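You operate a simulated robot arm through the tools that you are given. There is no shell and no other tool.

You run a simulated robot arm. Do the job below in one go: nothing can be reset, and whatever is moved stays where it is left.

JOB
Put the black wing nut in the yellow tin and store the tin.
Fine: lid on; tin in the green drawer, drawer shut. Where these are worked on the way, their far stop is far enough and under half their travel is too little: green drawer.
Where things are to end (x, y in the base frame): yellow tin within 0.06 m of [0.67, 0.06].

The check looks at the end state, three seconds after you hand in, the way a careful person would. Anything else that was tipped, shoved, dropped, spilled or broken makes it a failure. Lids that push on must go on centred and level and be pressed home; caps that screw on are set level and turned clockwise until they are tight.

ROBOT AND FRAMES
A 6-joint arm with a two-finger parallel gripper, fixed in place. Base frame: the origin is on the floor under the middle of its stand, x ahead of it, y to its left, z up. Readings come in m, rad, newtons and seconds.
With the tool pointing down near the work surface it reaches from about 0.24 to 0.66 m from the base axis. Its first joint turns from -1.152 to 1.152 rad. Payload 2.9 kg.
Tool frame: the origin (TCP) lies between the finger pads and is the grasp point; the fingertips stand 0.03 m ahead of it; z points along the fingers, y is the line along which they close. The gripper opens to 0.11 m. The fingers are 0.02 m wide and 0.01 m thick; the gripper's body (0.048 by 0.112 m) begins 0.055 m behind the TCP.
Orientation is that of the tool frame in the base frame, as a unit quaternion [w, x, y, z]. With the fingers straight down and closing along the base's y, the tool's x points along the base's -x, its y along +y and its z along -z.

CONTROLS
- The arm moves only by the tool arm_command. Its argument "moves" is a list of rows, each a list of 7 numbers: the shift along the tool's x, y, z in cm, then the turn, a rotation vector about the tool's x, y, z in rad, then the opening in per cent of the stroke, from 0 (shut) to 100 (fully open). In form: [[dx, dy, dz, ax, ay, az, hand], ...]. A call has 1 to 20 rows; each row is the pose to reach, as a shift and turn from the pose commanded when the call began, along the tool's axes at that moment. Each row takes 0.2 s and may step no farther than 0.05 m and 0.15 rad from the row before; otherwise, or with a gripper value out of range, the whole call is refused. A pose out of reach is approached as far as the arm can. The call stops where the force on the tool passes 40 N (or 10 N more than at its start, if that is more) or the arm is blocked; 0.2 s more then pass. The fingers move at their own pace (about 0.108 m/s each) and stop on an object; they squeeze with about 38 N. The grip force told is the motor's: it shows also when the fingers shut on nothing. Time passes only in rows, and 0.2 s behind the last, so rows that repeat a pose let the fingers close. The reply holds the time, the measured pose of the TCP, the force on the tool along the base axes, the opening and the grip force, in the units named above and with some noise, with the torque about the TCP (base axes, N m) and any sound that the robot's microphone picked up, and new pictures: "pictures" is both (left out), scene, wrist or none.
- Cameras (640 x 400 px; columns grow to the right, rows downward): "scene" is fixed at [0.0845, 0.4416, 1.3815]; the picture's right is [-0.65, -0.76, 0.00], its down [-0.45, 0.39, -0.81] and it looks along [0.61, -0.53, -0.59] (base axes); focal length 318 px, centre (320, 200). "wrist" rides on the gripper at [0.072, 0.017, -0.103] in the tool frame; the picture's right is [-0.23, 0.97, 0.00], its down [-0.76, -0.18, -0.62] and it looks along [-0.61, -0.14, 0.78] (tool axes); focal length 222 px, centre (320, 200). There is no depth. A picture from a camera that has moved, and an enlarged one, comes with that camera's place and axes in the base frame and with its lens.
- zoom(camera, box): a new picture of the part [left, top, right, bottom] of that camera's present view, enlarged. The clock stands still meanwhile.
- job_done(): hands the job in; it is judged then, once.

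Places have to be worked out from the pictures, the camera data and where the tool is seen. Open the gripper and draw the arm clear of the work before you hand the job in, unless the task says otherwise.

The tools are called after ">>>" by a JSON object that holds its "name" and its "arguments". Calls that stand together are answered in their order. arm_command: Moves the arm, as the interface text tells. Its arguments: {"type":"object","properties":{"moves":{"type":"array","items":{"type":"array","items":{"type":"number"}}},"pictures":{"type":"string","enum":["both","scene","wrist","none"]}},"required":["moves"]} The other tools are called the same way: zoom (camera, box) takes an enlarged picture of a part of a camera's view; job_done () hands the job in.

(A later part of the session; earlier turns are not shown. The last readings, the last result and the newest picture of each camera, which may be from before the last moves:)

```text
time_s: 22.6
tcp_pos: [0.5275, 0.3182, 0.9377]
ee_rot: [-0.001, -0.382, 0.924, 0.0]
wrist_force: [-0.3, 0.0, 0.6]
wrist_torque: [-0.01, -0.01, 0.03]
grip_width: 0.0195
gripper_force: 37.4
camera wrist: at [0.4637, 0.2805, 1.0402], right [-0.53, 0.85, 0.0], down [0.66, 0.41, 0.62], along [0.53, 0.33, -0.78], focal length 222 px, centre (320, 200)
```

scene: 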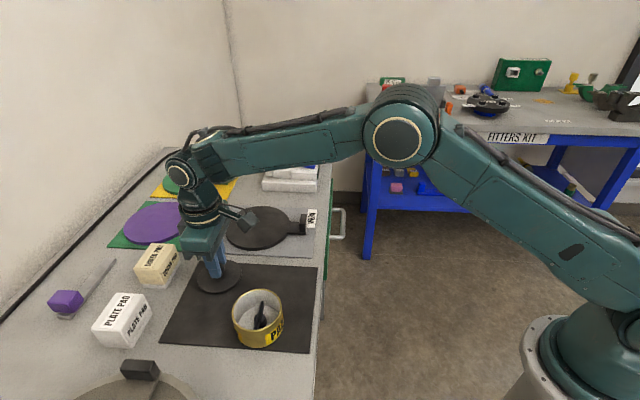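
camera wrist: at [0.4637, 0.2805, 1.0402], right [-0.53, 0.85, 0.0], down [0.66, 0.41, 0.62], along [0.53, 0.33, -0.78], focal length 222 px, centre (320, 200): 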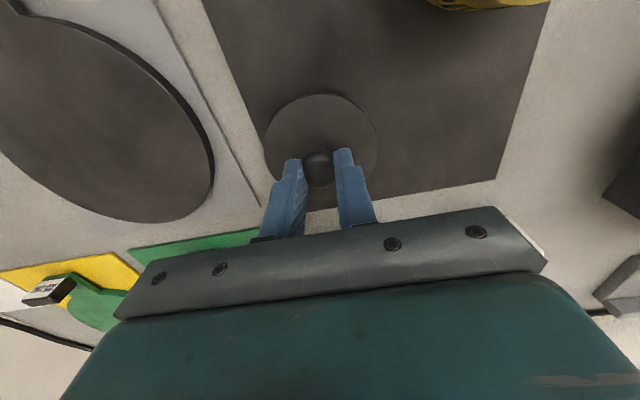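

>>> {"name": "zoom", "arguments": {"camera": "wrist", "box": [250, 80, 390, 220]}}

>>> {"name": "zoom", "arguments": {"camera": "scene", "box": [180, 240, 260, 310]}}

```text
2.86 times, centred on (320, 150) of wrist
camera zoom: at [0.4637, 0.2805, 1.0402], right [-0.53, 0.85, 0.0], down [0.66, 0.41, 0.62], along [0.53, 0.33, -0.78], focal length 635 px, centre (320, 343)
```

zoom: 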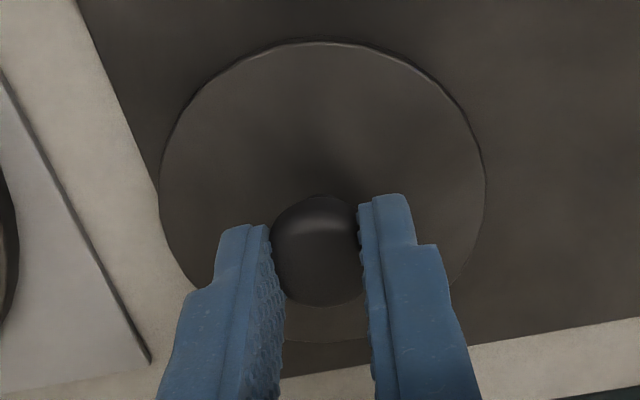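

```text
5.71 times, centred on (220, 275) of scene
camera zoom: at [0.0845, 0.4416, 1.3815], right [-0.65, -0.76, 0.0], down [-0.45, 0.39, -0.81], along [0.61, -0.53, -0.59], focal length 1820 px, centre (891, -229)
```

zoom: 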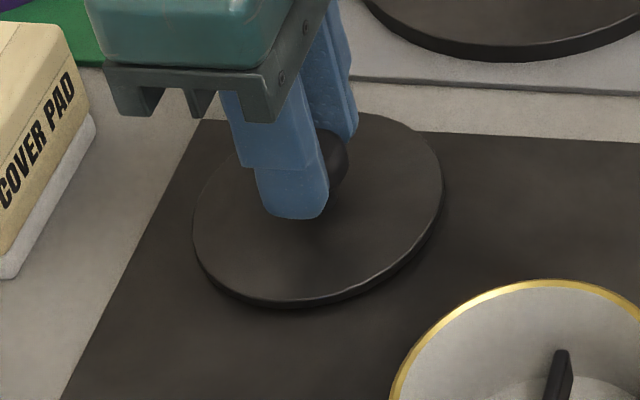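

The knob is gripped (19.5 mm). I open, turn the hand 90° back and close again so the knob is centred in both directions, ending in the orientation I'll use to place the lid.

>>> {"name": "arm_command", "arguments": {"moves": [[0, 0, 0, 0, 0, 0, 50], [0, 0, 0, 0, 0, 0, 50], [0, 0, 0, 0, 0, 0.143, 50], [0, 0, 0, 0, 0, 0.286, 50], [0, 0, 0, 0, 0, 0.429, 50], [0, 0, 0, 0, 0, 0.571, 50], [0, 0, 0, 0, 0, 0.714, 50], [0, 0, 0, 0, 0, 0.857, 50], [0, 0, 0, 0, 0, 1.0, 50], [0, 0, 0, 0, 0, 1.143, 50], [0, 0, 0, 0, 0, 1.286, 50], [0, 0, 0, 0, 0, 1.428, 50], [0, 0, 0, 0, 0, 1.571, 50], [0, 0, 0, 0, 0, 1.571, 50]], "pictures": "both"}}

```text
time_s: 25.6
tcp_pos: [0.5279, 0.3164, 0.9371]
ee_rot: [0.0, 0.383, 0.924, -0.001]
wrist_force: [0.3, 0.1, -0.6]
wrist_torque: [0.01, -0.01, 0.01]
grip_width: 0.0549
gripper_force: 0.1
camera wrist: at [0.4878, 0.3821, 1.0399], right [0.85, 0.53, 0.0], down [0.41, -0.66, 0.62], along [0.33, -0.53, -0.78], focal length 222 px, centre (320, 200)
```

scene: 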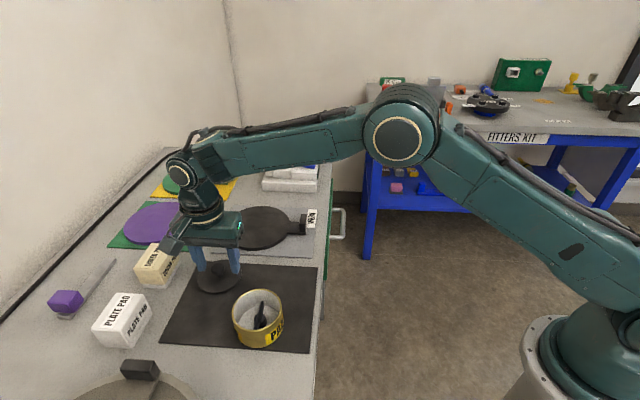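
wrist: 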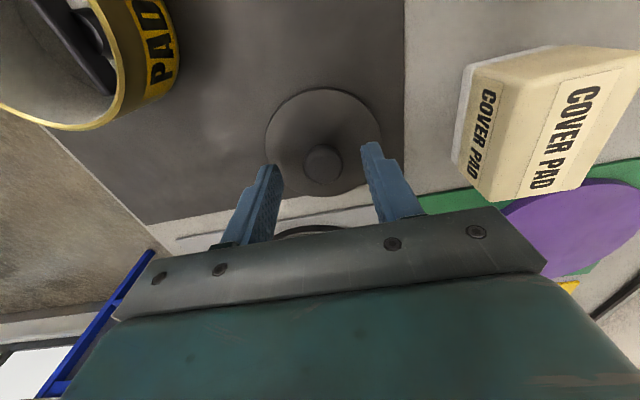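

Hand is turned, knob still between the fingers. Close on it.

>>> {"name": "arm_command", "arguments": {"moves": [[0, 0, 0, 0, 0, 0, 15], [0, 0, 0, 0, 0, 0, 5], [0, 0, 0, 0, 0, 0, 0], [0, 0, 0, 0, 0, 0, 0]], "pictures": "both"}}

>>> {"name": "zoom", "arguments": {"camera": "wrist", "box": [250, 80, 390, 220]}}

>>> {"name": "zoom", "arguments": {"camera": "scene", "box": [180, 240, 260, 310]}}

```text
time_s: 26.6
tcp_pos: [0.5266, 0.3184, 0.9374]
ee_rot: [0.0, 0.383, 0.924, -0.001]
wrist_force: [0.4, -0.4, 0.9]
wrist_torque: [-0.02, -0.03, 0.03]
grip_width: 0.0197
gripper_force: 37.6
camera wrist: at [0.4876, 0.382, 1.0399], right [0.85, 0.53, 0.0], down [0.41, -0.66, 0.62], along [0.33, -0.53, -0.78], focal length 222 px, centre (320, 200)
```

scene: 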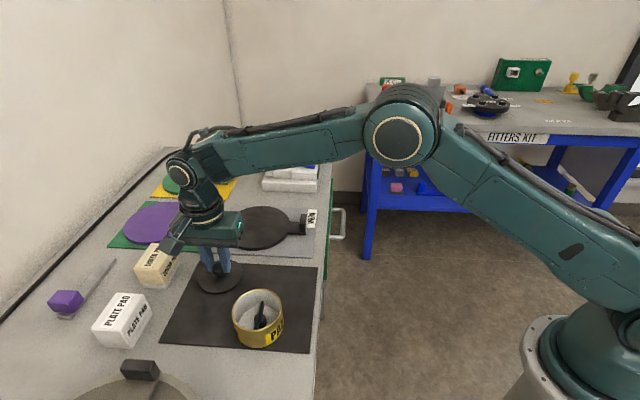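
wrist: 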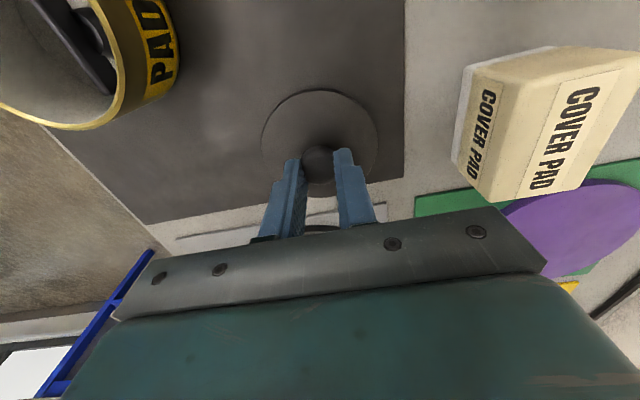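

```text
2.86 times, centred on (320, 150) of wrist
camera zoom: at [0.4876, 0.382, 1.0399], right [0.85, 0.53, 0.0], down [0.41, -0.66, 0.62], along [0.33, -0.53, -0.78], focal length 635 px, centre (320, 343)
```

zoom: 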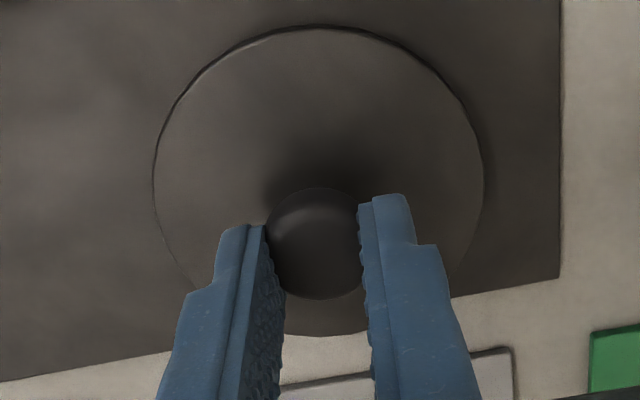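

```text
5.71 times, centred on (220, 275) of scene
camera zoom: at [0.0845, 0.4416, 1.3815], right [-0.65, -0.76, 0.0], down [-0.45, 0.39, -0.81], along [0.61, -0.53, -0.59], focal length 1820 px, centre (891, -229)
```

zoom: 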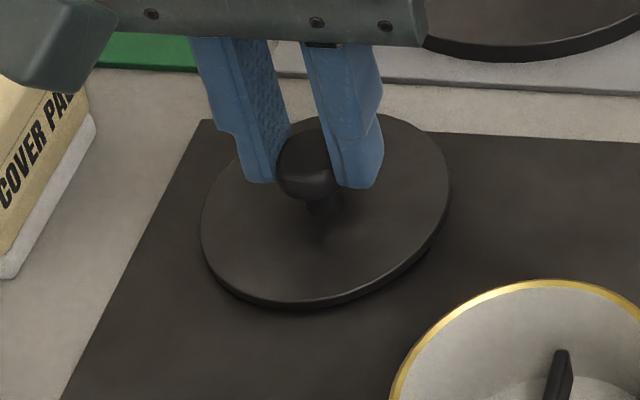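

Knob gripped symmetrically (19.7 mm) in both directions. I lift the lid straight up and check it hangs level.

>>> {"name": "arm_command", "arguments": {"moves": [[0, 0, -1, 0, 0, 0, 0], [0, 0, -3, 0, 0, 0, 0], [0, 0, -6, 0, 0, 0, 0], [0, 0, -9.5, 0, 0, 0, 0], [0, 0, -9.5, 0, 0, 0, 0]], "pictures": "both"}}

>>> {"name": "zoom", "arguments": {"camera": "scene", "box": [170, 200, 290, 300]}}

>>> {"name": "zoom", "arguments": {"camera": "wrist", "box": [240, 60, 400, 220]}}

```text
time_s: 27.8
tcp_pos: [0.5264, 0.318, 1.0346]
ee_rot: [0.0, 0.382, 0.924, 0.0]
wrist_force: [-0.1, -0.7, -0.4]
wrist_torque: [-0.01, 0.01, 0.04]
grip_width: 0.02
gripper_force: 38.3
camera wrist: at [0.4864, 0.3822, 1.1374], right [0.85, 0.53, 0.0], down [0.41, -0.66, 0.62], along [0.33, -0.53, -0.78], focal length 222 px, centre (320, 200)
```

scene: 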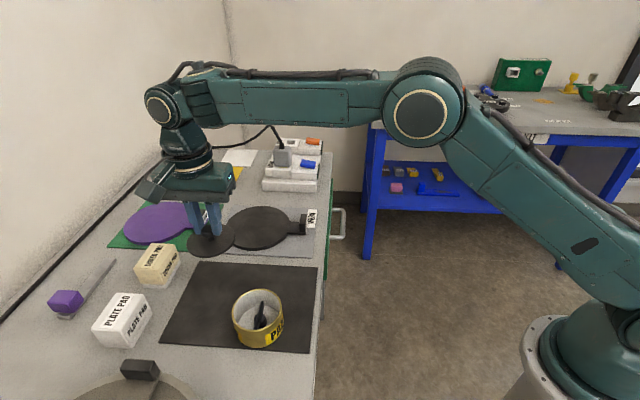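
wrist: 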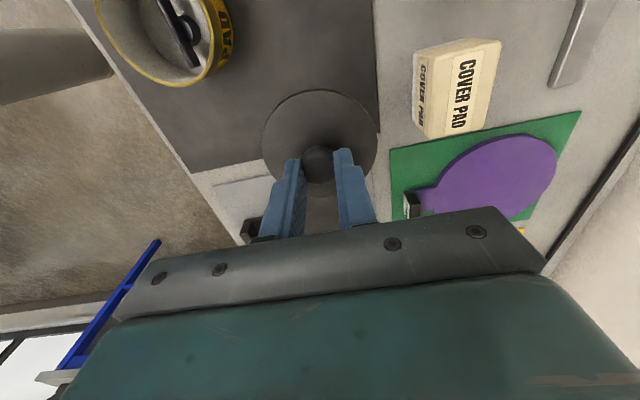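

```text
4.00 times, centred on (230, 250) of scene
camera zoom: at [0.0845, 0.4416, 1.3815], right [-0.65, -0.76, 0.0], down [-0.45, 0.39, -0.81], along [0.61, -0.53, -0.59], focal length 1274 px, centre (680, 0)
```

zoom: 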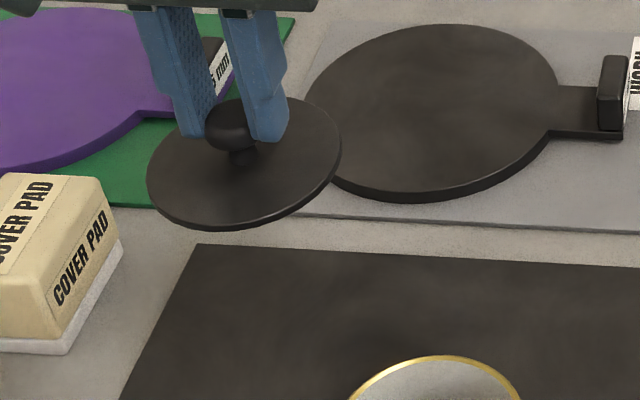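

```text
2.50 times, centred on (320, 140) of wrist
camera zoom: at [0.4864, 0.3822, 1.1374], right [0.85, 0.53, 0.0], down [0.41, -0.66, 0.62], along [0.33, -0.53, -0.78], focal length 555 px, centre (320, 350)
```

zoom: 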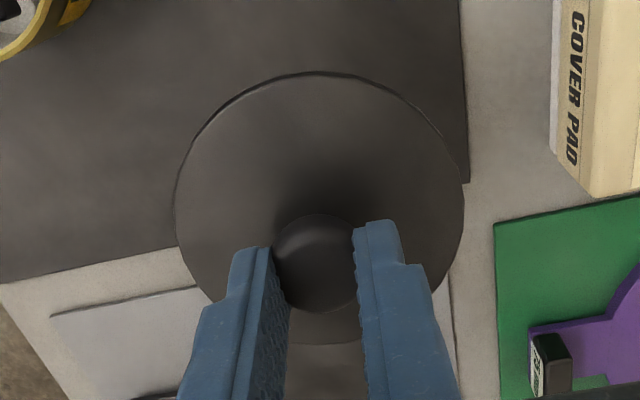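

The lid hangs level and unmoved in the grip. Now I carry it exactly the tracked offset to the tin's gripped centre, staying at z≈1.03.

>>> {"name": "arm_command", "arguments": {"moves": [[1.95, -1.98, 0, 0, 0, 0, 0], [3.9, -3.96, 0, 0, 0, 0, 0], [5.86, -5.95, 0, 0, 0, 0, 0], [7.81, -7.93, 0, 0, 0, 0, 0], [9.76, -9.91, 0, 0, 0, 0, 0], [9.76, -9.91, 0, 0, 0, 0, 0], [9.76, -9.91, 0, 0, 0, 0, 0]], "pictures": "both"}}

>>> {"name": "zoom", "arguments": {"camera": "scene", "box": [200, 240, 320, 360]}}

>>> {"name": "zoom", "arguments": {"camera": "wrist", "box": [240, 60, 400, 220]}}

```text
time_s: 29.4
tcp_pos: [0.389, 0.3174, 1.0325]
ee_rot: [0.0, 0.382, 0.924, 0.001]
wrist_force: [1.1, 0.1, 0.1]
wrist_torque: [0.0, 0.01, -0.01]
grip_width: 0.0198
gripper_force: 37.3
camera wrist: at [0.3485, 0.3816, 1.1359], right [0.85, 0.53, 0.0], down [0.41, -0.66, 0.62], along [0.33, -0.53, -0.78], focal length 222 px, centre (320, 200)
```

scene: 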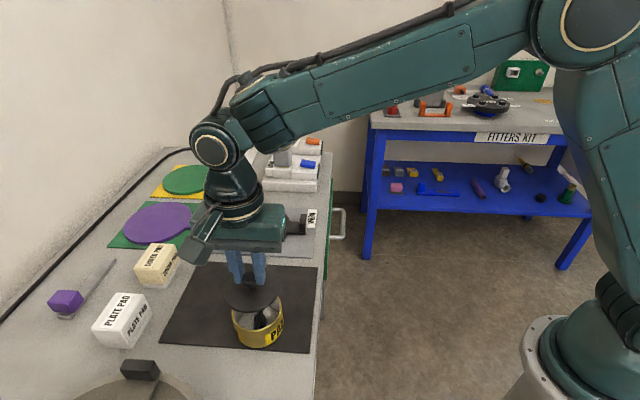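
wrist: 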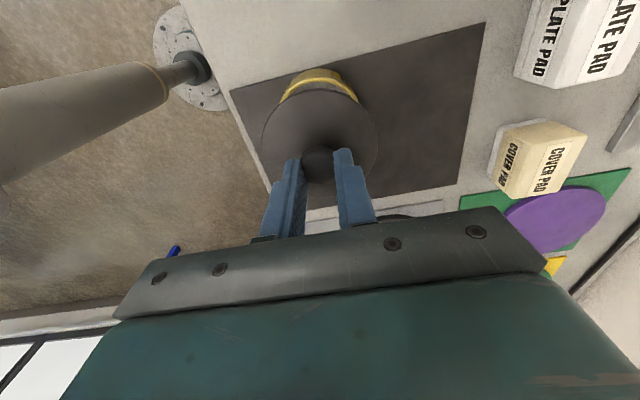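

```text
3.33 times, centred on (260, 300) of scene
camera zoom: at [0.0845, 0.4416, 1.3815], right [-0.65, -0.76, 0.0], down [-0.45, 0.39, -0.81], along [0.61, -0.53, -0.59], focal length 1062 px, centre (520, -133)
```

zoom: 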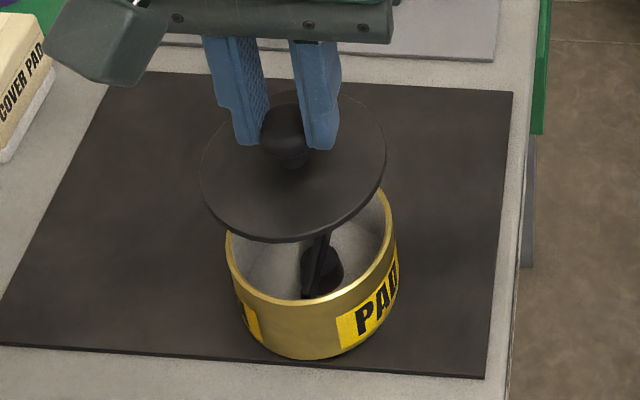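

```text
2.50 times, centred on (320, 140) of wrist
camera zoom: at [0.3485, 0.3816, 1.1359], right [0.85, 0.53, 0.0], down [0.41, -0.66, 0.62], along [0.33, -0.53, -0.78], focal length 555 px, centre (320, 350)
```

zoom: 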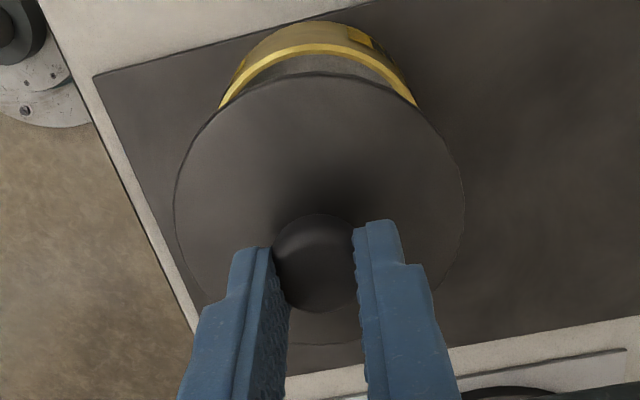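

Lid and tin share the same image column (319), so they're aligned. I lower to just above the rim (TCP ≈0.988) and check.

>>> {"name": "arm_command", "arguments": {"moves": [[0, 0, 1.5, 0, 0, 0, 0], [0, 0, 3, 0, 0, 0, 0], [0, 0, 4, 0, 0, 0, 0], [0, 0, 4.4, 0, 0, 0, 0], [0, 0, 4.4, 0, 0, 0, 0]], "pictures": "both"}}

>>> {"name": "zoom", "arguments": {"camera": "scene", "box": [215, 270, 305, 360]}}

>>> {"name": "zoom", "arguments": {"camera": "wrist", "box": [240, 60, 400, 220]}}

```text
time_s: 30.6
tcp_pos: [0.3883, 0.3177, 0.9871]
ee_rot: [0.001, 0.382, 0.924, 0.0]
wrist_force: [-0.1, 0.2, -0.6]
wrist_torque: [-0.02, 0.02, 0.02]
grip_width: 0.0199
gripper_force: 38.5
camera wrist: at [0.3485, 0.3815, 1.0905], right [0.85, 0.53, 0.0], down [0.41, -0.66, 0.62], along [0.33, -0.53, -0.78], focal length 222 px, centre (320, 200)
```

scene: 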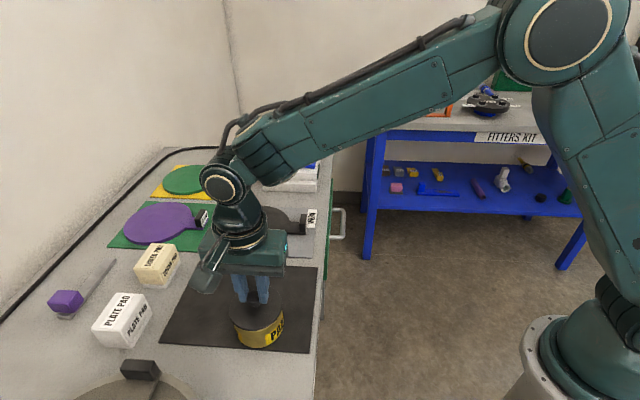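
wrist: 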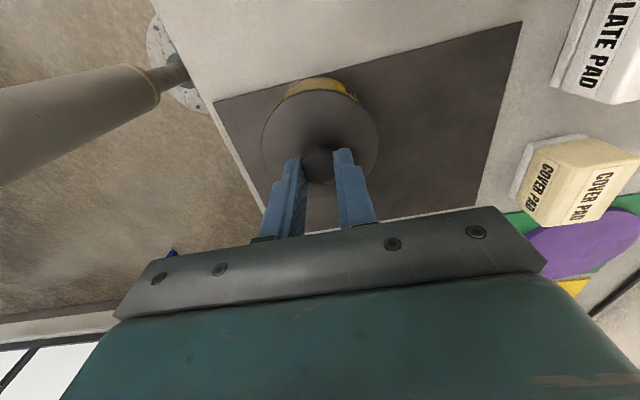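

```text
4.44 times, centred on (260, 315) of scene
camera zoom: at [0.0845, 0.4416, 1.3815], right [-0.65, -0.76, 0.0], down [-0.45, 0.39, -0.81], along [0.61, -0.53, -0.59], focal length 1415 px, centre (587, -311)
```

zoom: 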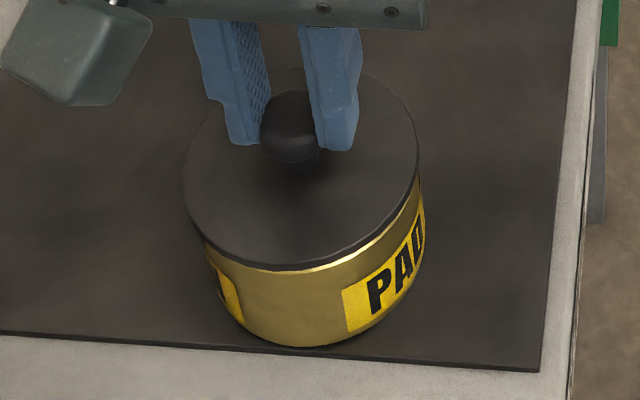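

```text
2.50 times, centred on (320, 140) of wrist
camera zoom: at [0.3485, 0.3815, 1.0905], right [0.85, 0.53, 0.0], down [0.41, -0.66, 0.62], along [0.33, -0.53, -0.78], focal length 555 px, centre (320, 350)
```

zoom: 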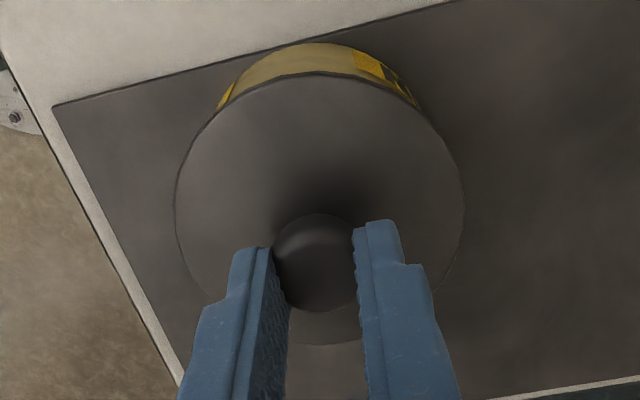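

Almost at the rim with good alignment, no force. I lower in 2 mm steps, watching for contact.

>>> {"name": "arm_command", "arguments": {"moves": [[0, 0, 0.2, 0, 0, 0, 0], [0, 0, 0.4, 0, 0, 0, 0], [0, 0, 0.6, 0, 0, 0, 0], [0, 0, 0.6, 0, 0, 0, 0]], "pictures": "none"}}

```text
time_s: 31.6
tcp_pos: [0.3884, 0.3175, 0.9816]
ee_rot: [0.0, 0.382, 0.924, 0.0]
wrist_force: [-0.1, 0.0, 0.9]
wrist_torque: [0.02, 0.0, 0.02]
grip_width: 0.0198
gripper_force: 38.2
```

No contact yet at TCP z≈0.982; continuing down in 1–2 mm steps.

>>> {"name": "arm_command", "arguments": {"moves": [[0, 0, 0.2, 0, 0, 0, 0], [0, 0, 0.3, 0, 0, 0, 0], [0, 0, 0.4, 0, 0, 0, 0], [0, 0, 0.4, 0, 0, 0, 0]], "pictures": "both"}}

>>> {"name": "zoom", "arguments": {"camera": "scene", "box": [215, 270, 305, 360]}}

```text
time_s: 32.4
tcp_pos: [0.3895, 0.3178, 0.9815]
ee_rot: [0.002, 0.382, 0.924, 0.004]
wrist_force: [-0.2, 0.4, 2.8]
wrist_torque: [0.02, 0.03, -0.02]
grip_width: 0.0198
gripper_force: 38.1
heard: snap
stopped in row 4: the force on the tool passed its limit at 42 N (the readings are from after the stop); the commanded pose is now the measured one
camera wrist: at [0.3491, 0.3815, 1.085], right [0.85, 0.53, 0.01], down [0.41, -0.67, 0.62], along [0.33, -0.53, -0.78], focal length 222 px, centre (320, 200)
```

scene: 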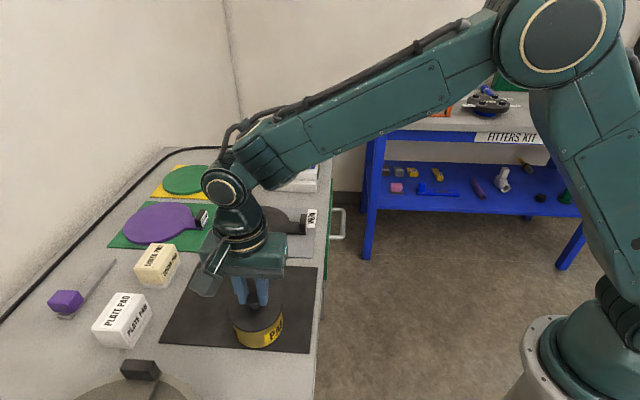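
wrist: 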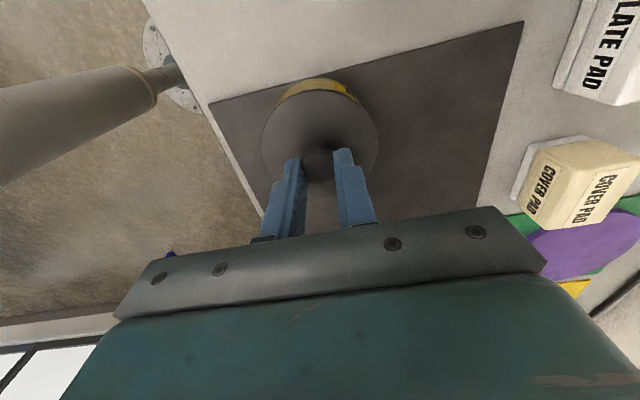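

```text
4.44 times, centred on (260, 315) of scene
camera zoom: at [0.0845, 0.4416, 1.3815], right [-0.65, -0.76, 0.0], down [-0.45, 0.39, -0.81], along [0.61, -0.53, -0.59], focal length 1415 px, centre (587, -311)
```

zoom: 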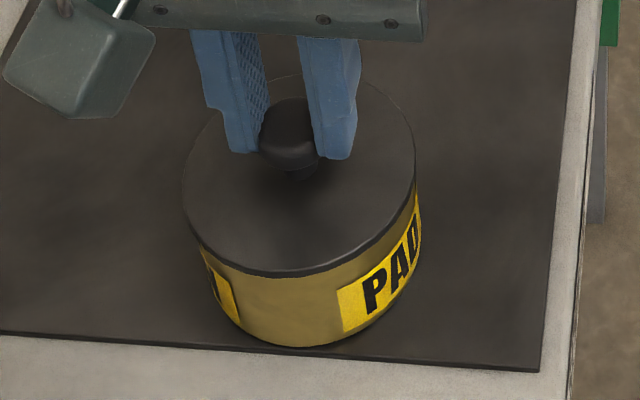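

A "snap" was heard as the press force passed 42 N, and the lid now sits flush on the tin. I release the knob, rise with a small levelling correction, and inspect the lid.

>>> {"name": "arm_command", "arguments": {"moves": [[0, 0, 0, 0, 0, 0, 45], [0, 0, 0, 0, 0, 0, 45], [0, 0, -2, 0.0045, 0, 0, 45], [0, 0, -5, 0.009, 0, 0.001, 45], [0, 0, -8, 0.009, 0, 0.001, 45], [0, 0, -8, 0.009, 0, 0.001, 0], [0, 0, -8, 0.009, 0, 0.001, 0]], "pictures": "both"}}

>>> {"name": "zoom", "arguments": {"camera": "scene", "box": [215, 270, 305, 360]}}

>>> {"name": "zoom", "arguments": {"camera": "wrist", "box": [250, 50, 390, 180]}}

```text
time_s: 34.0
tcp_pos: [0.3902, 0.316, 1.0625]
ee_rot: [0.001, 0.384, 0.923, -0.002]
wrist_force: [0.3, -0.5, -0.3]
wrist_torque: [0.04, -0.01, -0.06]
grip_width: 0.0001
gripper_force: 37.5
camera wrist: at [0.3506, 0.3819, 1.1655], right [0.85, 0.53, 0.0], down [0.41, -0.66, 0.62], along [0.33, -0.53, -0.78], focal length 222 px, centre (320, 200)
```

scene: 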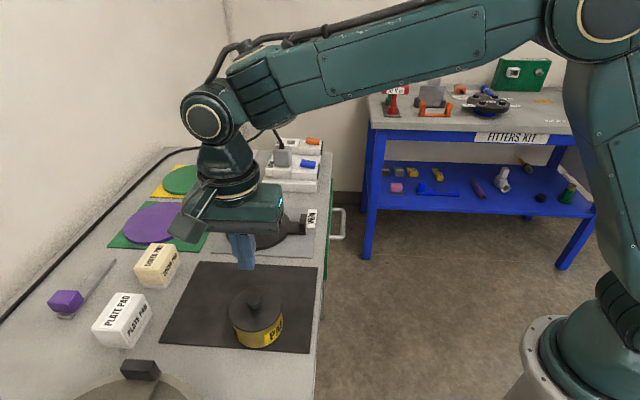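
wrist: 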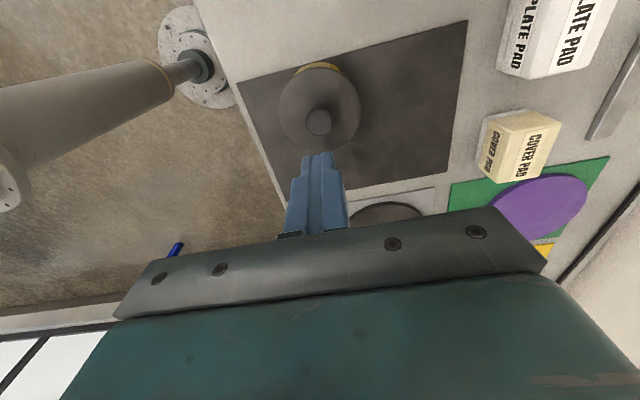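

```text
4.44 times, centred on (260, 315) of scene
camera zoom: at [0.0845, 0.4416, 1.3815], right [-0.65, -0.76, 0.0], down [-0.45, 0.39, -0.81], along [0.61, -0.53, -0.59], focal length 1415 px, centre (587, -311)
```

zoom: 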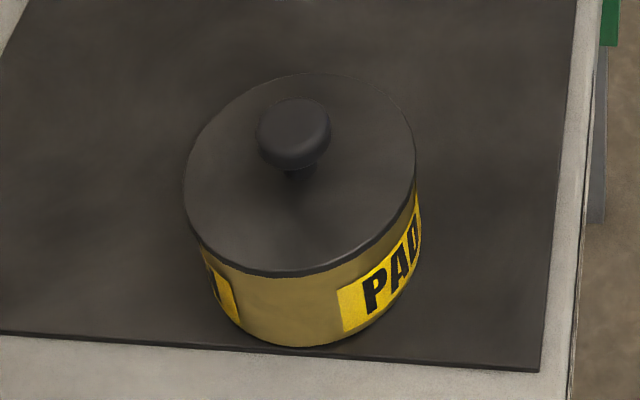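

```text
3.08 times, centred on (320, 115) of wrist
camera zoom: at [0.3506, 0.3819, 1.1655], right [0.85, 0.53, 0.0], down [0.41, -0.66, 0.62], along [0.33, -0.53, -0.78], focal length 684 px, centre (320, 462)
```

zoom: 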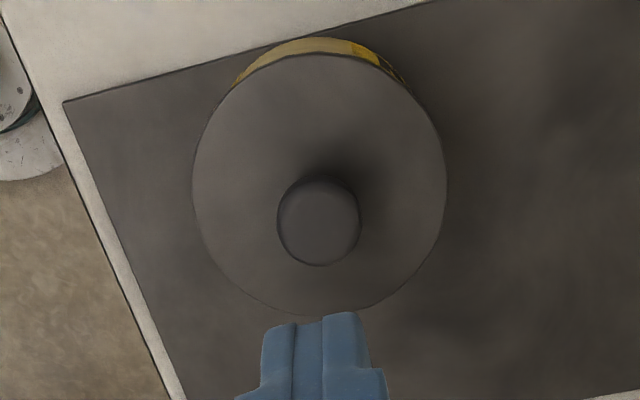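

The lid looks level and seated all round. I press once on the knob top with the closed fingertips to confirm it is fully home.

>>> {"name": "arm_command", "arguments": {"moves": [[0, 0, 2.5, 0, 0, 0, 0], [0, 0, 4.5, 0, 0, 0, 0], [0, 0, 5.2, 0, 0, 0, 0], [0, 0, 5.6, 0, 0, 0, 0], [0, 0, 6, 0, 0, 0, 0], [0, 0, 6.3, 0, 0, 0, 0], [0, 0, 6.6, 0, 0, 0, 0], [0, 0, 6.9, 0, 0, 0, 0], [0, 0, 7.2, 0, 0, 0, 0], [0, 0, 7.5, 0, 0, 0, 0], [0, 0, 7.8, 0, 0, 0, 0]], "pictures": "both"}}

>>> {"name": "zoom", "arguments": {"camera": "scene", "box": [215, 270, 305, 360]}}

```text
time_s: 36.2
tcp_pos: [0.389, 0.3185, 0.9928]
ee_rot: [0.002, 0.383, 0.924, 0.001]
wrist_force: [-0.6, -0.7, 7.3]
wrist_torque: [-0.03, 0.03, 0.0]
grip_width: 0.0002
gripper_force: 37.6
stopped in row 10: the force on the tool passed its limit at 45 N (the readings are from after the stop); the commanded pose is now the measured one
camera wrist: at [0.3492, 0.382, 1.0961], right [0.85, 0.53, 0.0], down [0.41, -0.67, 0.62], along [0.33, -0.53, -0.78], focal length 222 px, centre (320, 200)
```

scene: 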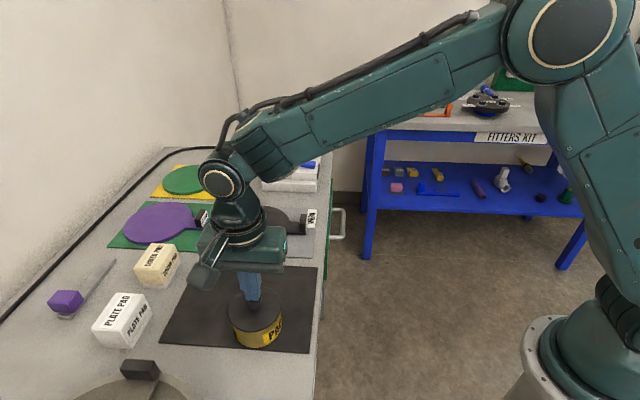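
wrist: 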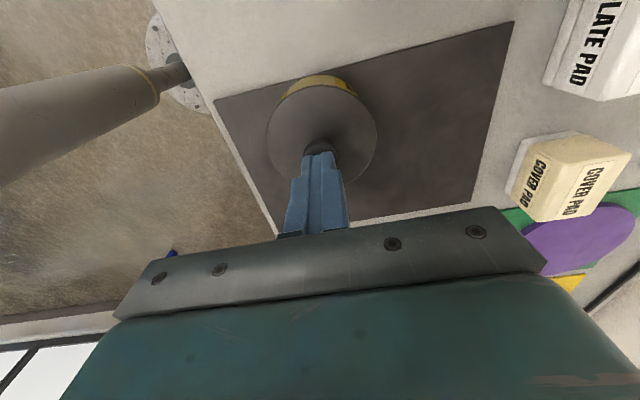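

```text
4.44 times, centred on (260, 315) of scene
camera zoom: at [0.0844, 0.4415, 1.3815], right [-0.65, -0.76, 0.0], down [-0.45, 0.39, -0.81], along [0.61, -0.53, -0.59], focal length 1415 px, centre (587, -311)
```

zoom: 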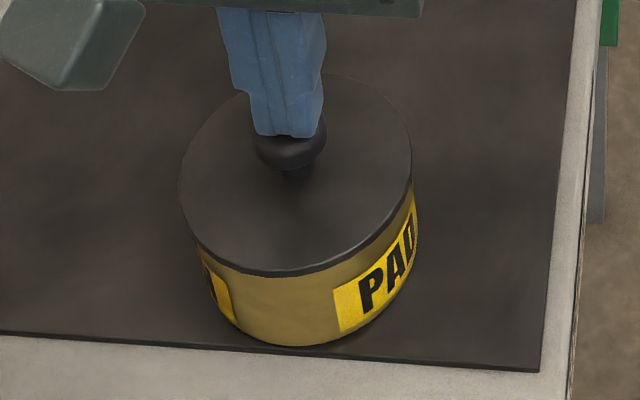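

No further travel and no second snap: the lid is home (knob top z≈0.963). Next, the drawer: its handle bar triangulates to ≈ (0.556, −0.053, 0.80), horizontal along the counter front. I rise and swing to a vantage in front of the drawer with the hand turned 90°.

>>> {"name": "arm_command", "arguments": {"moves": [[0, 0, -4, 0, 0, 0, 0], [0, 0, -7, 0, 0, 0, 0], [-3.4, -1.98, -7, 0, 0, -0.143, 0], [-6.8, -3.95, -7, 0, 0, -0.286, 0], [-10.2, -5.93, -7, 0, 0, -0.429, 0], [-13.6, -7.9, -7, 0, 0, -0.571, 0], [-17, -9.88, -7, 0, 0, -0.714, 0], [-20.4, -11.86, -7, 0, 0, -0.857, 0], [-23.8, -13.83, -7, 0, 0, -1.0, 0], [-27.2, -15.8, -7, 0, 0, -1.143, 0], [-30.6, -17.8, -7, 0, 0, -1.286, 0], [-34, -19.8, -7, 0, 0, -1.428, 0], [-37.4, -21.7, -7, 0, 0, -1.571, 0], [-37.4, -21.7, -7, 0, 0, -1.571, 0]], "pictures": "both"}}

```text
time_s: 39.2
tcp_pos: [0.5001, -0.1011, 1.0632]
ee_rot: [0.001, -0.382, 0.924, -0.001]
wrist_force: [-0.8, -0.4, 0.0]
wrist_torque: [0.03, 0.0, -0.01]
grip_width: 0.0001
gripper_force: 38.0
camera wrist: at [0.4349, -0.139, 1.1665], right [-0.53, 0.85, 0.0], down [0.66, 0.41, 0.62], along [0.53, 0.33, -0.78], focal length 222 px, centre (320, 200)
```

scene: 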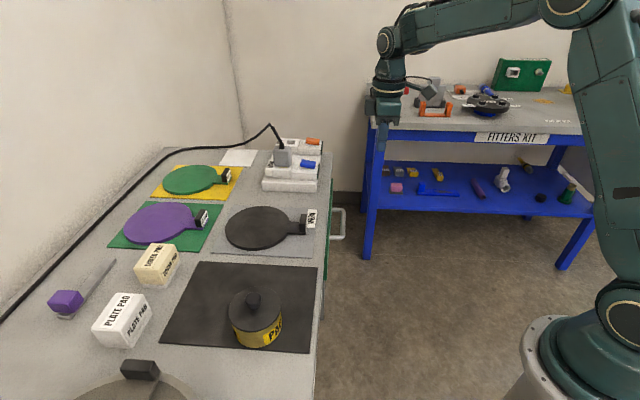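
wrist: 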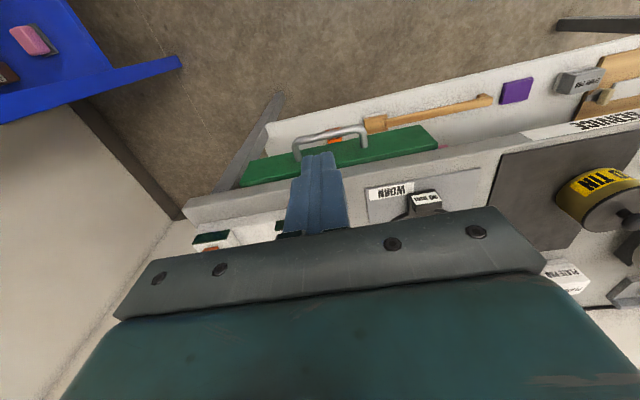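

>>> {"name": "zoom", "arguments": {"camera": "wrist", "box": [200, 80, 480, 230]}}

>>> {"name": "zoom", "arguments": {"camera": "scene", "box": [290, 160, 370, 330]}}

>>> {"name": "zoom", "arguments": {"camera": "wrist", "box": [400, 30, 640, 180]}}

```text
2.29 times, centred on (340, 155) of wrist
camera zoom: at [0.4349, -0.139, 1.1665], right [-0.53, 0.85, 0.0], down [0.66, 0.41, 0.62], along [0.53, 0.33, -0.78], focal length 508 px, centre (274, 303)
```

zoom: 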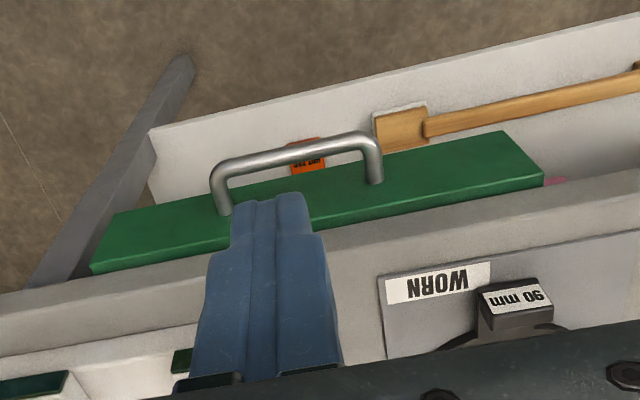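

```text
2.35 times, centred on (330, 245) of scene
camera zoom: at [0.0846, 0.4416, 1.3815], right [-0.65, -0.76, 0.0], down [-0.45, 0.39, -0.81], along [0.61, -0.53, -0.59], focal length 749 px, centre (296, 94)
```

zoom: 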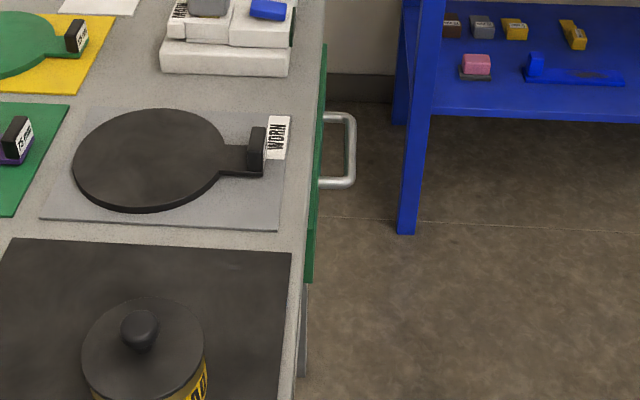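

```text
2.67 times, centred on (520, 105) of wrist
camera zoom: at [0.4349, -0.139, 1.1665], right [-0.53, 0.85, 0.0], down [0.66, 0.41, 0.62], along [0.53, 0.33, -0.78], focal length 592 px, centre (-213, 453)
```

zoom: 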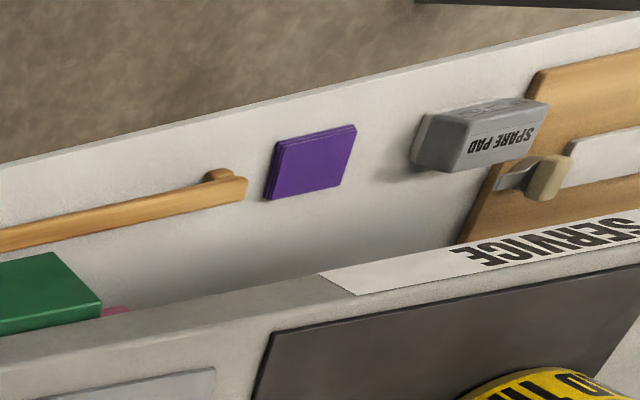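

The green block is the drawer's front face (n≈0.39 m along the counter normal), handle bar at n≈0.356, a≈0.428, z≈0.805 with ~28 mm gap behind it. I'll grip the bar with the hand tilted ~0.45 rad away from the counter so the gripper body clears the worktop; first turn the hand back and shift above the handle.

>>> {"name": "arm_command", "arguments": {"moves": [[-0.3, 0, 0, 0, 0, 0.143, 22], [-0.6, -0.05, 0, 0, 0, 0.286, 22], [-0.9, -0.1, 0, 0, 0, 0.429, 22], [-1.2, -0.1, 0, 0, 0, 0.571, 22], [-1.5, -0.15, 0, 0, 0, 0.714, 22], [-1.8, -0.15, 0, 0, 0, 0.857, 22], [-2.1, -0.2, 0, 0, 0, 1.0, 22], [-2.4, -0.2, 0, 0, 0, 1.143, 22], [-2.7, -0.25, 0, 0, 0, 1.286, 22], [-3.0, -0.28, 0, 0, 0, 1.428, 22], [-3.13, -0.28, 0, 0, 0, 1.571, 22], [-3.13, -0.28, 0, 0, 0, 1.571, 22]], "pictures": "wrist"}}

```text
time_s: 41.8
tcp_pos: [0.5241, -0.0796, 1.0624]
ee_rot: [0.002, 0.385, 0.923, 0.0]
wrist_force: [-0.6, 0.1, 0.0]
wrist_torque: [-0.01, -0.01, 0.03]
grip_width: 0.0241
gripper_force: 0.0
camera wrist: at [0.484, -0.0154, 1.1658], right [0.85, 0.53, 0.0], down [0.41, -0.67, 0.62], along [0.33, -0.53, -0.78], focal length 222 px, centre (320, 200)
```

wrist: 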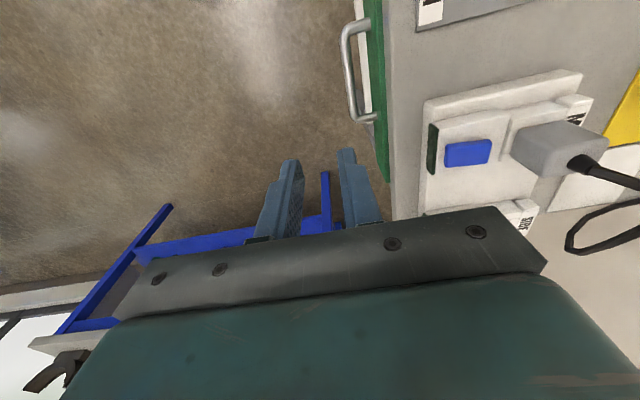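

>>> {"name": "zoom", "arguments": {"camera": "wrist", "box": [300, 0, 440, 160]}}

```text
2.50 times, centred on (370, 80) of wrist
camera zoom: at [0.484, -0.0154, 1.1658], right [0.85, 0.53, 0.0], down [0.41, -0.67, 0.62], along [0.33, -0.53, -0.78], focal length 555 px, centre (195, 500)
```

zoom: 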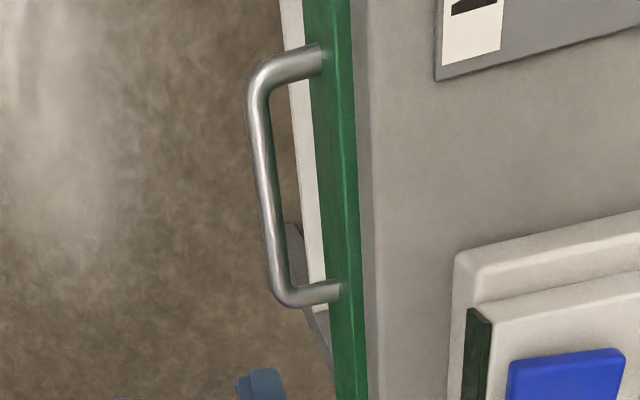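

Combining views: bar at n≈0.3565, z≈0.811 (face spans z≈0.775–0.86). I tilt the hand 0.45 rad and come down to a hover ~10 cm back along the tilted approach for a closer look.

>>> {"name": "arm_command", "arguments": {"moves": [[0.1, 0, 4.1, -0.11, 0, 0, 25], [0.1, 0, 8.2, -0.22, 0, 0, 25], [0.2, 0, 12.3, -0.33, 0, 0, 25], [0.2, 0, 16.3, -0.45, 0, 0, 25], [0.2, 0, 16.3, -0.45, 0, 0, 25]], "pictures": "both"}}

>>> {"name": "zoom", "arguments": {"camera": "wrist", "box": [250, 40, 430, 200]}}

>>> {"name": "zoom", "arguments": {"camera": "scene", "box": [290, 160, 400, 280]}}

```text
time_s: 43.0
tcp_pos: [0.5212, -0.0779, 0.8976]
ee_rot: [0.087, 0.373, 0.9, 0.208]
wrist_force: [-0.6, 0.2, -0.7]
wrist_torque: [0.0, 0.0, -0.01]
grip_width: 0.0276
gripper_force: 0.1
camera wrist: at [0.4481, -0.0463, 0.9982], right [0.78, 0.46, 0.43], down [0.23, -0.84, 0.48], along [0.58, -0.28, -0.76], focal length 222 px, centre (320, 200)
```

scene: 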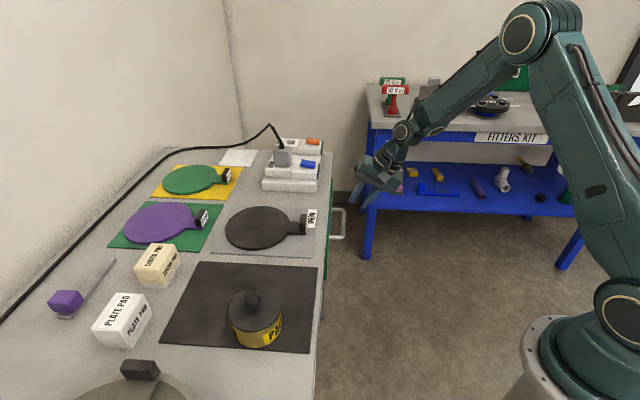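
wrist: 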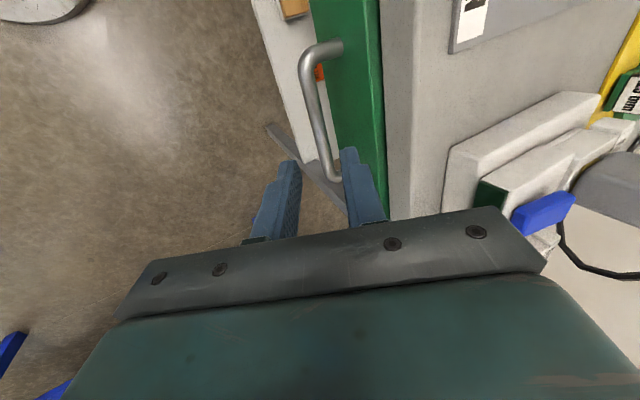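

```text
2.50 times, centred on (340, 120) of wrist
camera zoom: at [0.4481, -0.0463, 0.9982], right [0.78, 0.46, 0.43], down [0.23, -0.84, 0.48], along [0.58, -0.28, -0.76], focal length 555 px, centre (270, 400)
```

zoom: 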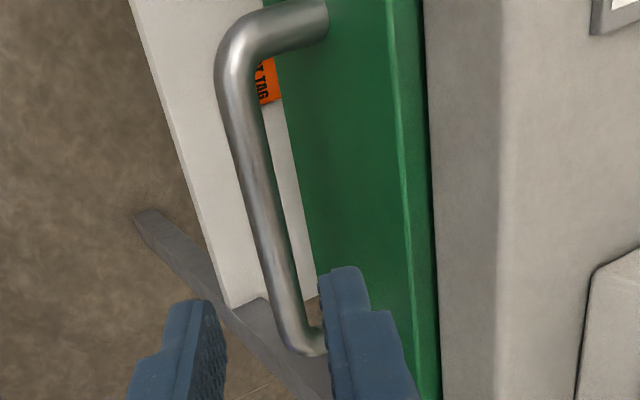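

```text
3.33 times, centred on (345, 220) of scene
camera zoom: at [0.0845, 0.4416, 1.3815], right [-0.65, -0.76, 0.0], down [-0.45, 0.39, -0.81], along [0.61, -0.53, -0.59], focal length 1062 px, centre (237, 133)
```

zoom: 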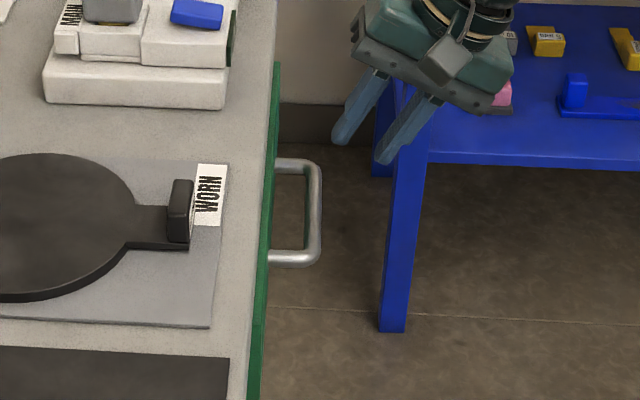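

Bar is within ~1 mm of the fingers' midline, ~0.10 m ahead along the approach. I advance 8.9 cm along the tilted tool axis with the hand at ~21%, straddling the bar.

>>> {"name": "arm_command", "arguments": {"moves": [[0, -0.1, 0, 0, 0, 0, 21], [0, -0.1, 3, 0, 0, 0, 21], [0, -0.1, 6, 0, 0, 0, 21], [0, -0.1, 7.5, 0, 0, 0, 21], [0, -0.1, 8.9, 0, 0, 0, 21], [0, -0.1, 8.9, 0, 0, 0, 21]], "pictures": "both"}}

>>> {"name": "zoom", "arguments": {"camera": "wrist", "box": [250, 40, 430, 200]}}

>>> {"name": "zoom", "arguments": {"camera": "scene", "box": [290, 160, 400, 280]}}

```text
time_s: 44.4
tcp_pos: [0.548, -0.0515, 0.82]
ee_rot: [0.086, 0.374, 0.9, 0.207]
wrist_force: [0.4, -0.3, -0.4]
wrist_torque: [0.0, 0.0, 0.0]
grip_width: 0.0233
gripper_force: 0.0
camera wrist: at [0.4755, -0.0207, 0.9188], right [0.78, 0.46, 0.43], down [0.23, -0.84, 0.48], along [0.58, -0.28, -0.76], focal length 222 px, centre (320, 200)
```

scene: 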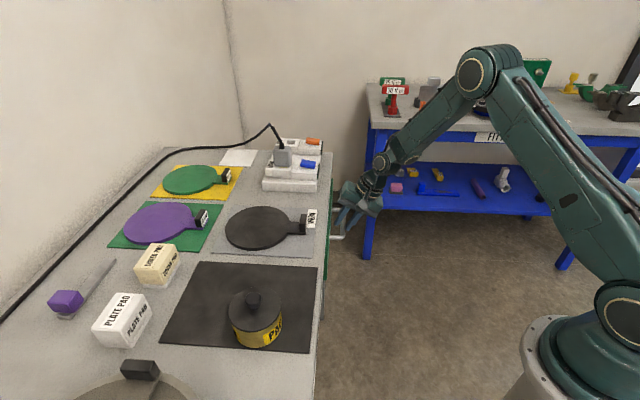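
wrist: 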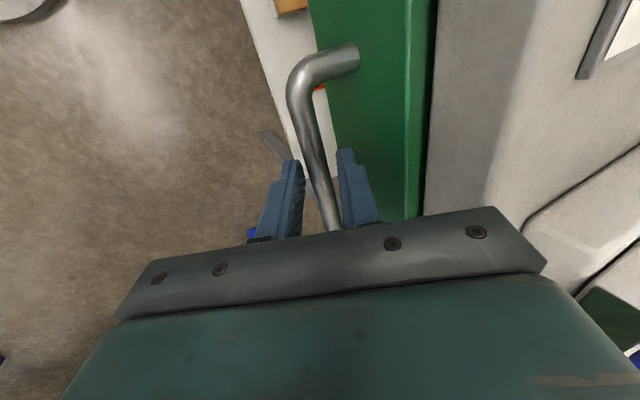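

```text
2.50 times, centred on (340, 120) of wrist
camera zoom: at [0.4755, -0.0207, 0.9188], right [0.78, 0.46, 0.43], down [0.23, -0.84, 0.48], along [0.58, -0.28, -0.76], focal length 555 px, centre (270, 400)
```

zoom: 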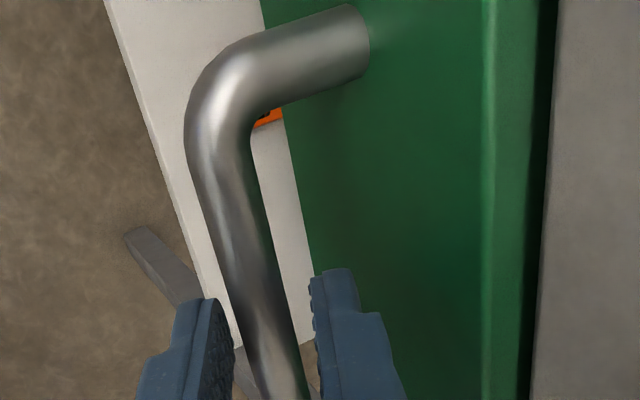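

```text
3.33 times, centred on (345, 220) of scene
camera zoom: at [0.0845, 0.4416, 1.3815], right [-0.65, -0.76, 0.0], down [-0.45, 0.39, -0.81], along [0.61, -0.53, -0.59], focal length 1062 px, centre (237, 133)
```

zoom: 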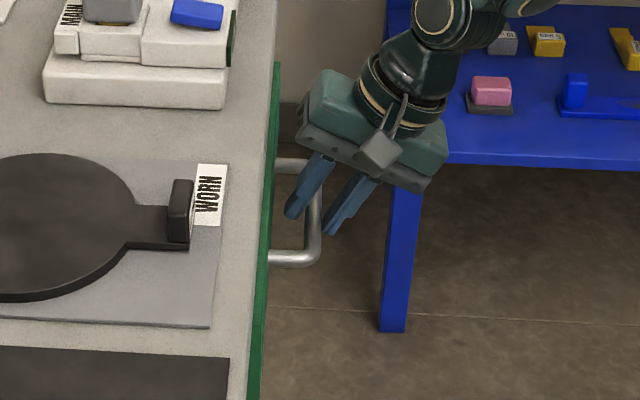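

The fingers straddle the bar with the inner finger in the gap. I close on it.

>>> {"name": "arm_command", "arguments": {"moves": [[0, 0, 0, 0, 0, 0, 5], [0, 0, 0, 0, 0, 0, 0], [0, 0, 0, 0, 0, 0, 0]], "pictures": "both"}}

>>> {"name": "zoom", "arguments": {"camera": "wrist", "box": [250, 40, 430, 200]}}

```text
time_s: 45.2
tcp_pos: [0.5479, -0.0514, 0.8184]
ee_rot: [0.087, 0.374, 0.9, 0.207]
wrist_force: [0.4, -1.1, -3.1]
wrist_torque: [-0.33, -0.31, 0.42]
grip_width: 0.0133
gripper_force: 45.0
camera wrist: at [0.4754, -0.0209, 0.9187], right [0.78, 0.46, 0.43], down [0.23, -0.84, 0.48], along [0.58, -0.28, -0.76], focal length 222 px, centre (320, 200)
```

scene: 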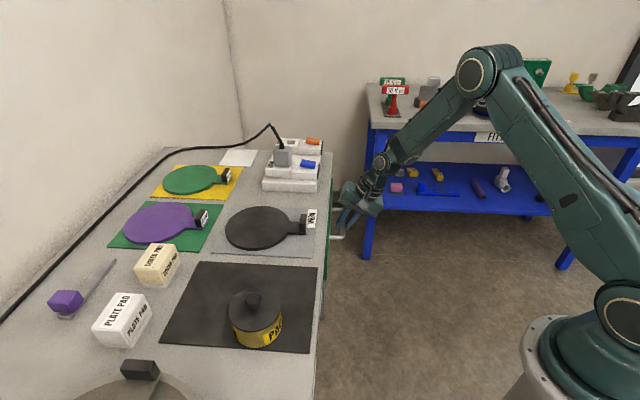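
wrist: 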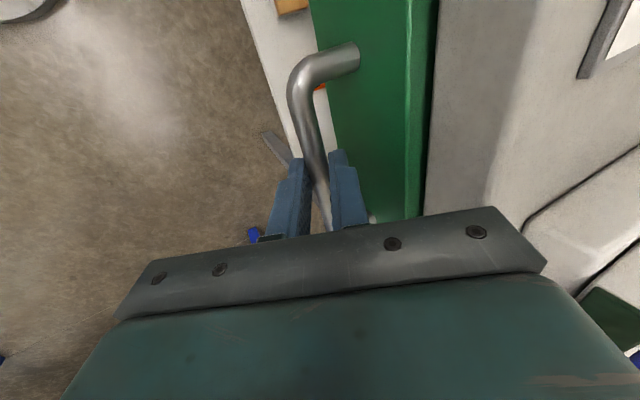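

```text
2.50 times, centred on (340, 120) of wrist
camera zoom: at [0.4754, -0.0209, 0.9187], right [0.78, 0.46, 0.43], down [0.23, -0.84, 0.48], along [0.58, -0.28, -0.76], focal length 555 px, centre (270, 400)
```

zoom: 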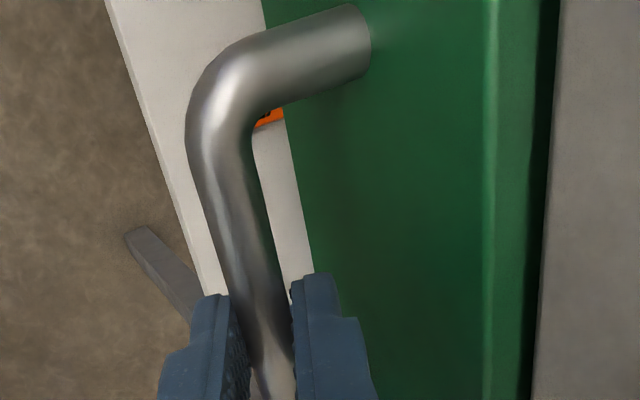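

Bar gripped (13 mm). I pull straight out along the drawer normal, 6 cm first, to see how it runs.

>>> {"name": "arm_command", "arguments": {"moves": [[0, -0.9, -0.43, 0, 0, 0, 0], [0, -1.8, -0.87, 0, 0, 0, 0], [0, -3.15, -1.53, 0, 0, 0, 0], [0, -4.5, -2.18, 0, 0, 0, 0], [0, -5.4, -2.62, 0, 0, 0, 0], [0, -5.4, -2.62, 0, 0, 0, 0]], "pictures": "both"}}

```text
time_s: 46.6
tcp_pos: [0.5064, -0.0938, 0.8188]
ee_rot: [0.085, 0.374, 0.9, 0.206]
wrist_force: [0.4, 0.0, -14.8]
wrist_torque: [-0.01, 0.13, 0.66]
grip_width: 0.0138
gripper_force: 45.2
camera wrist: at [0.4338, -0.0628, 0.9189], right [0.78, 0.46, 0.42], down [0.23, -0.84, 0.48], along [0.58, -0.28, -0.77], focal length 222 px, centre (320, 200)
```

scene: 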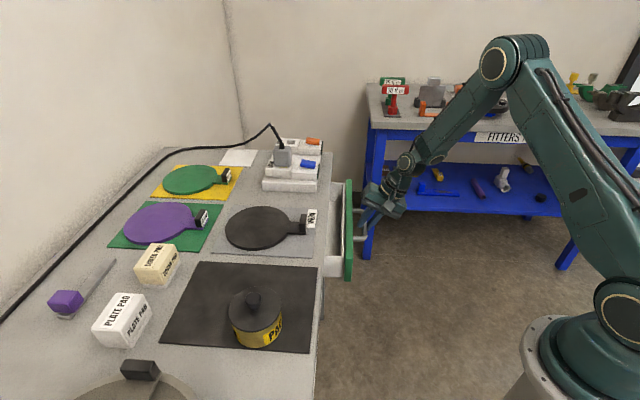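
wrist: 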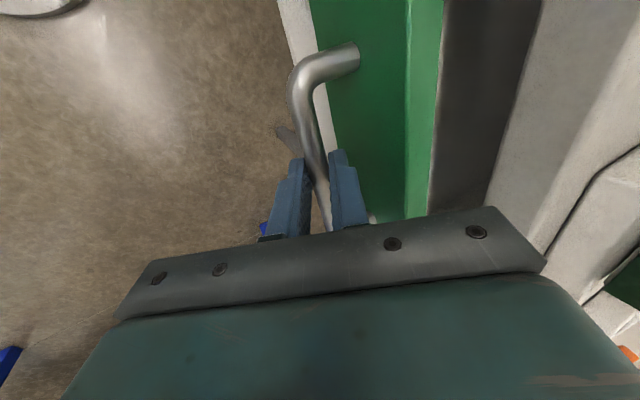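

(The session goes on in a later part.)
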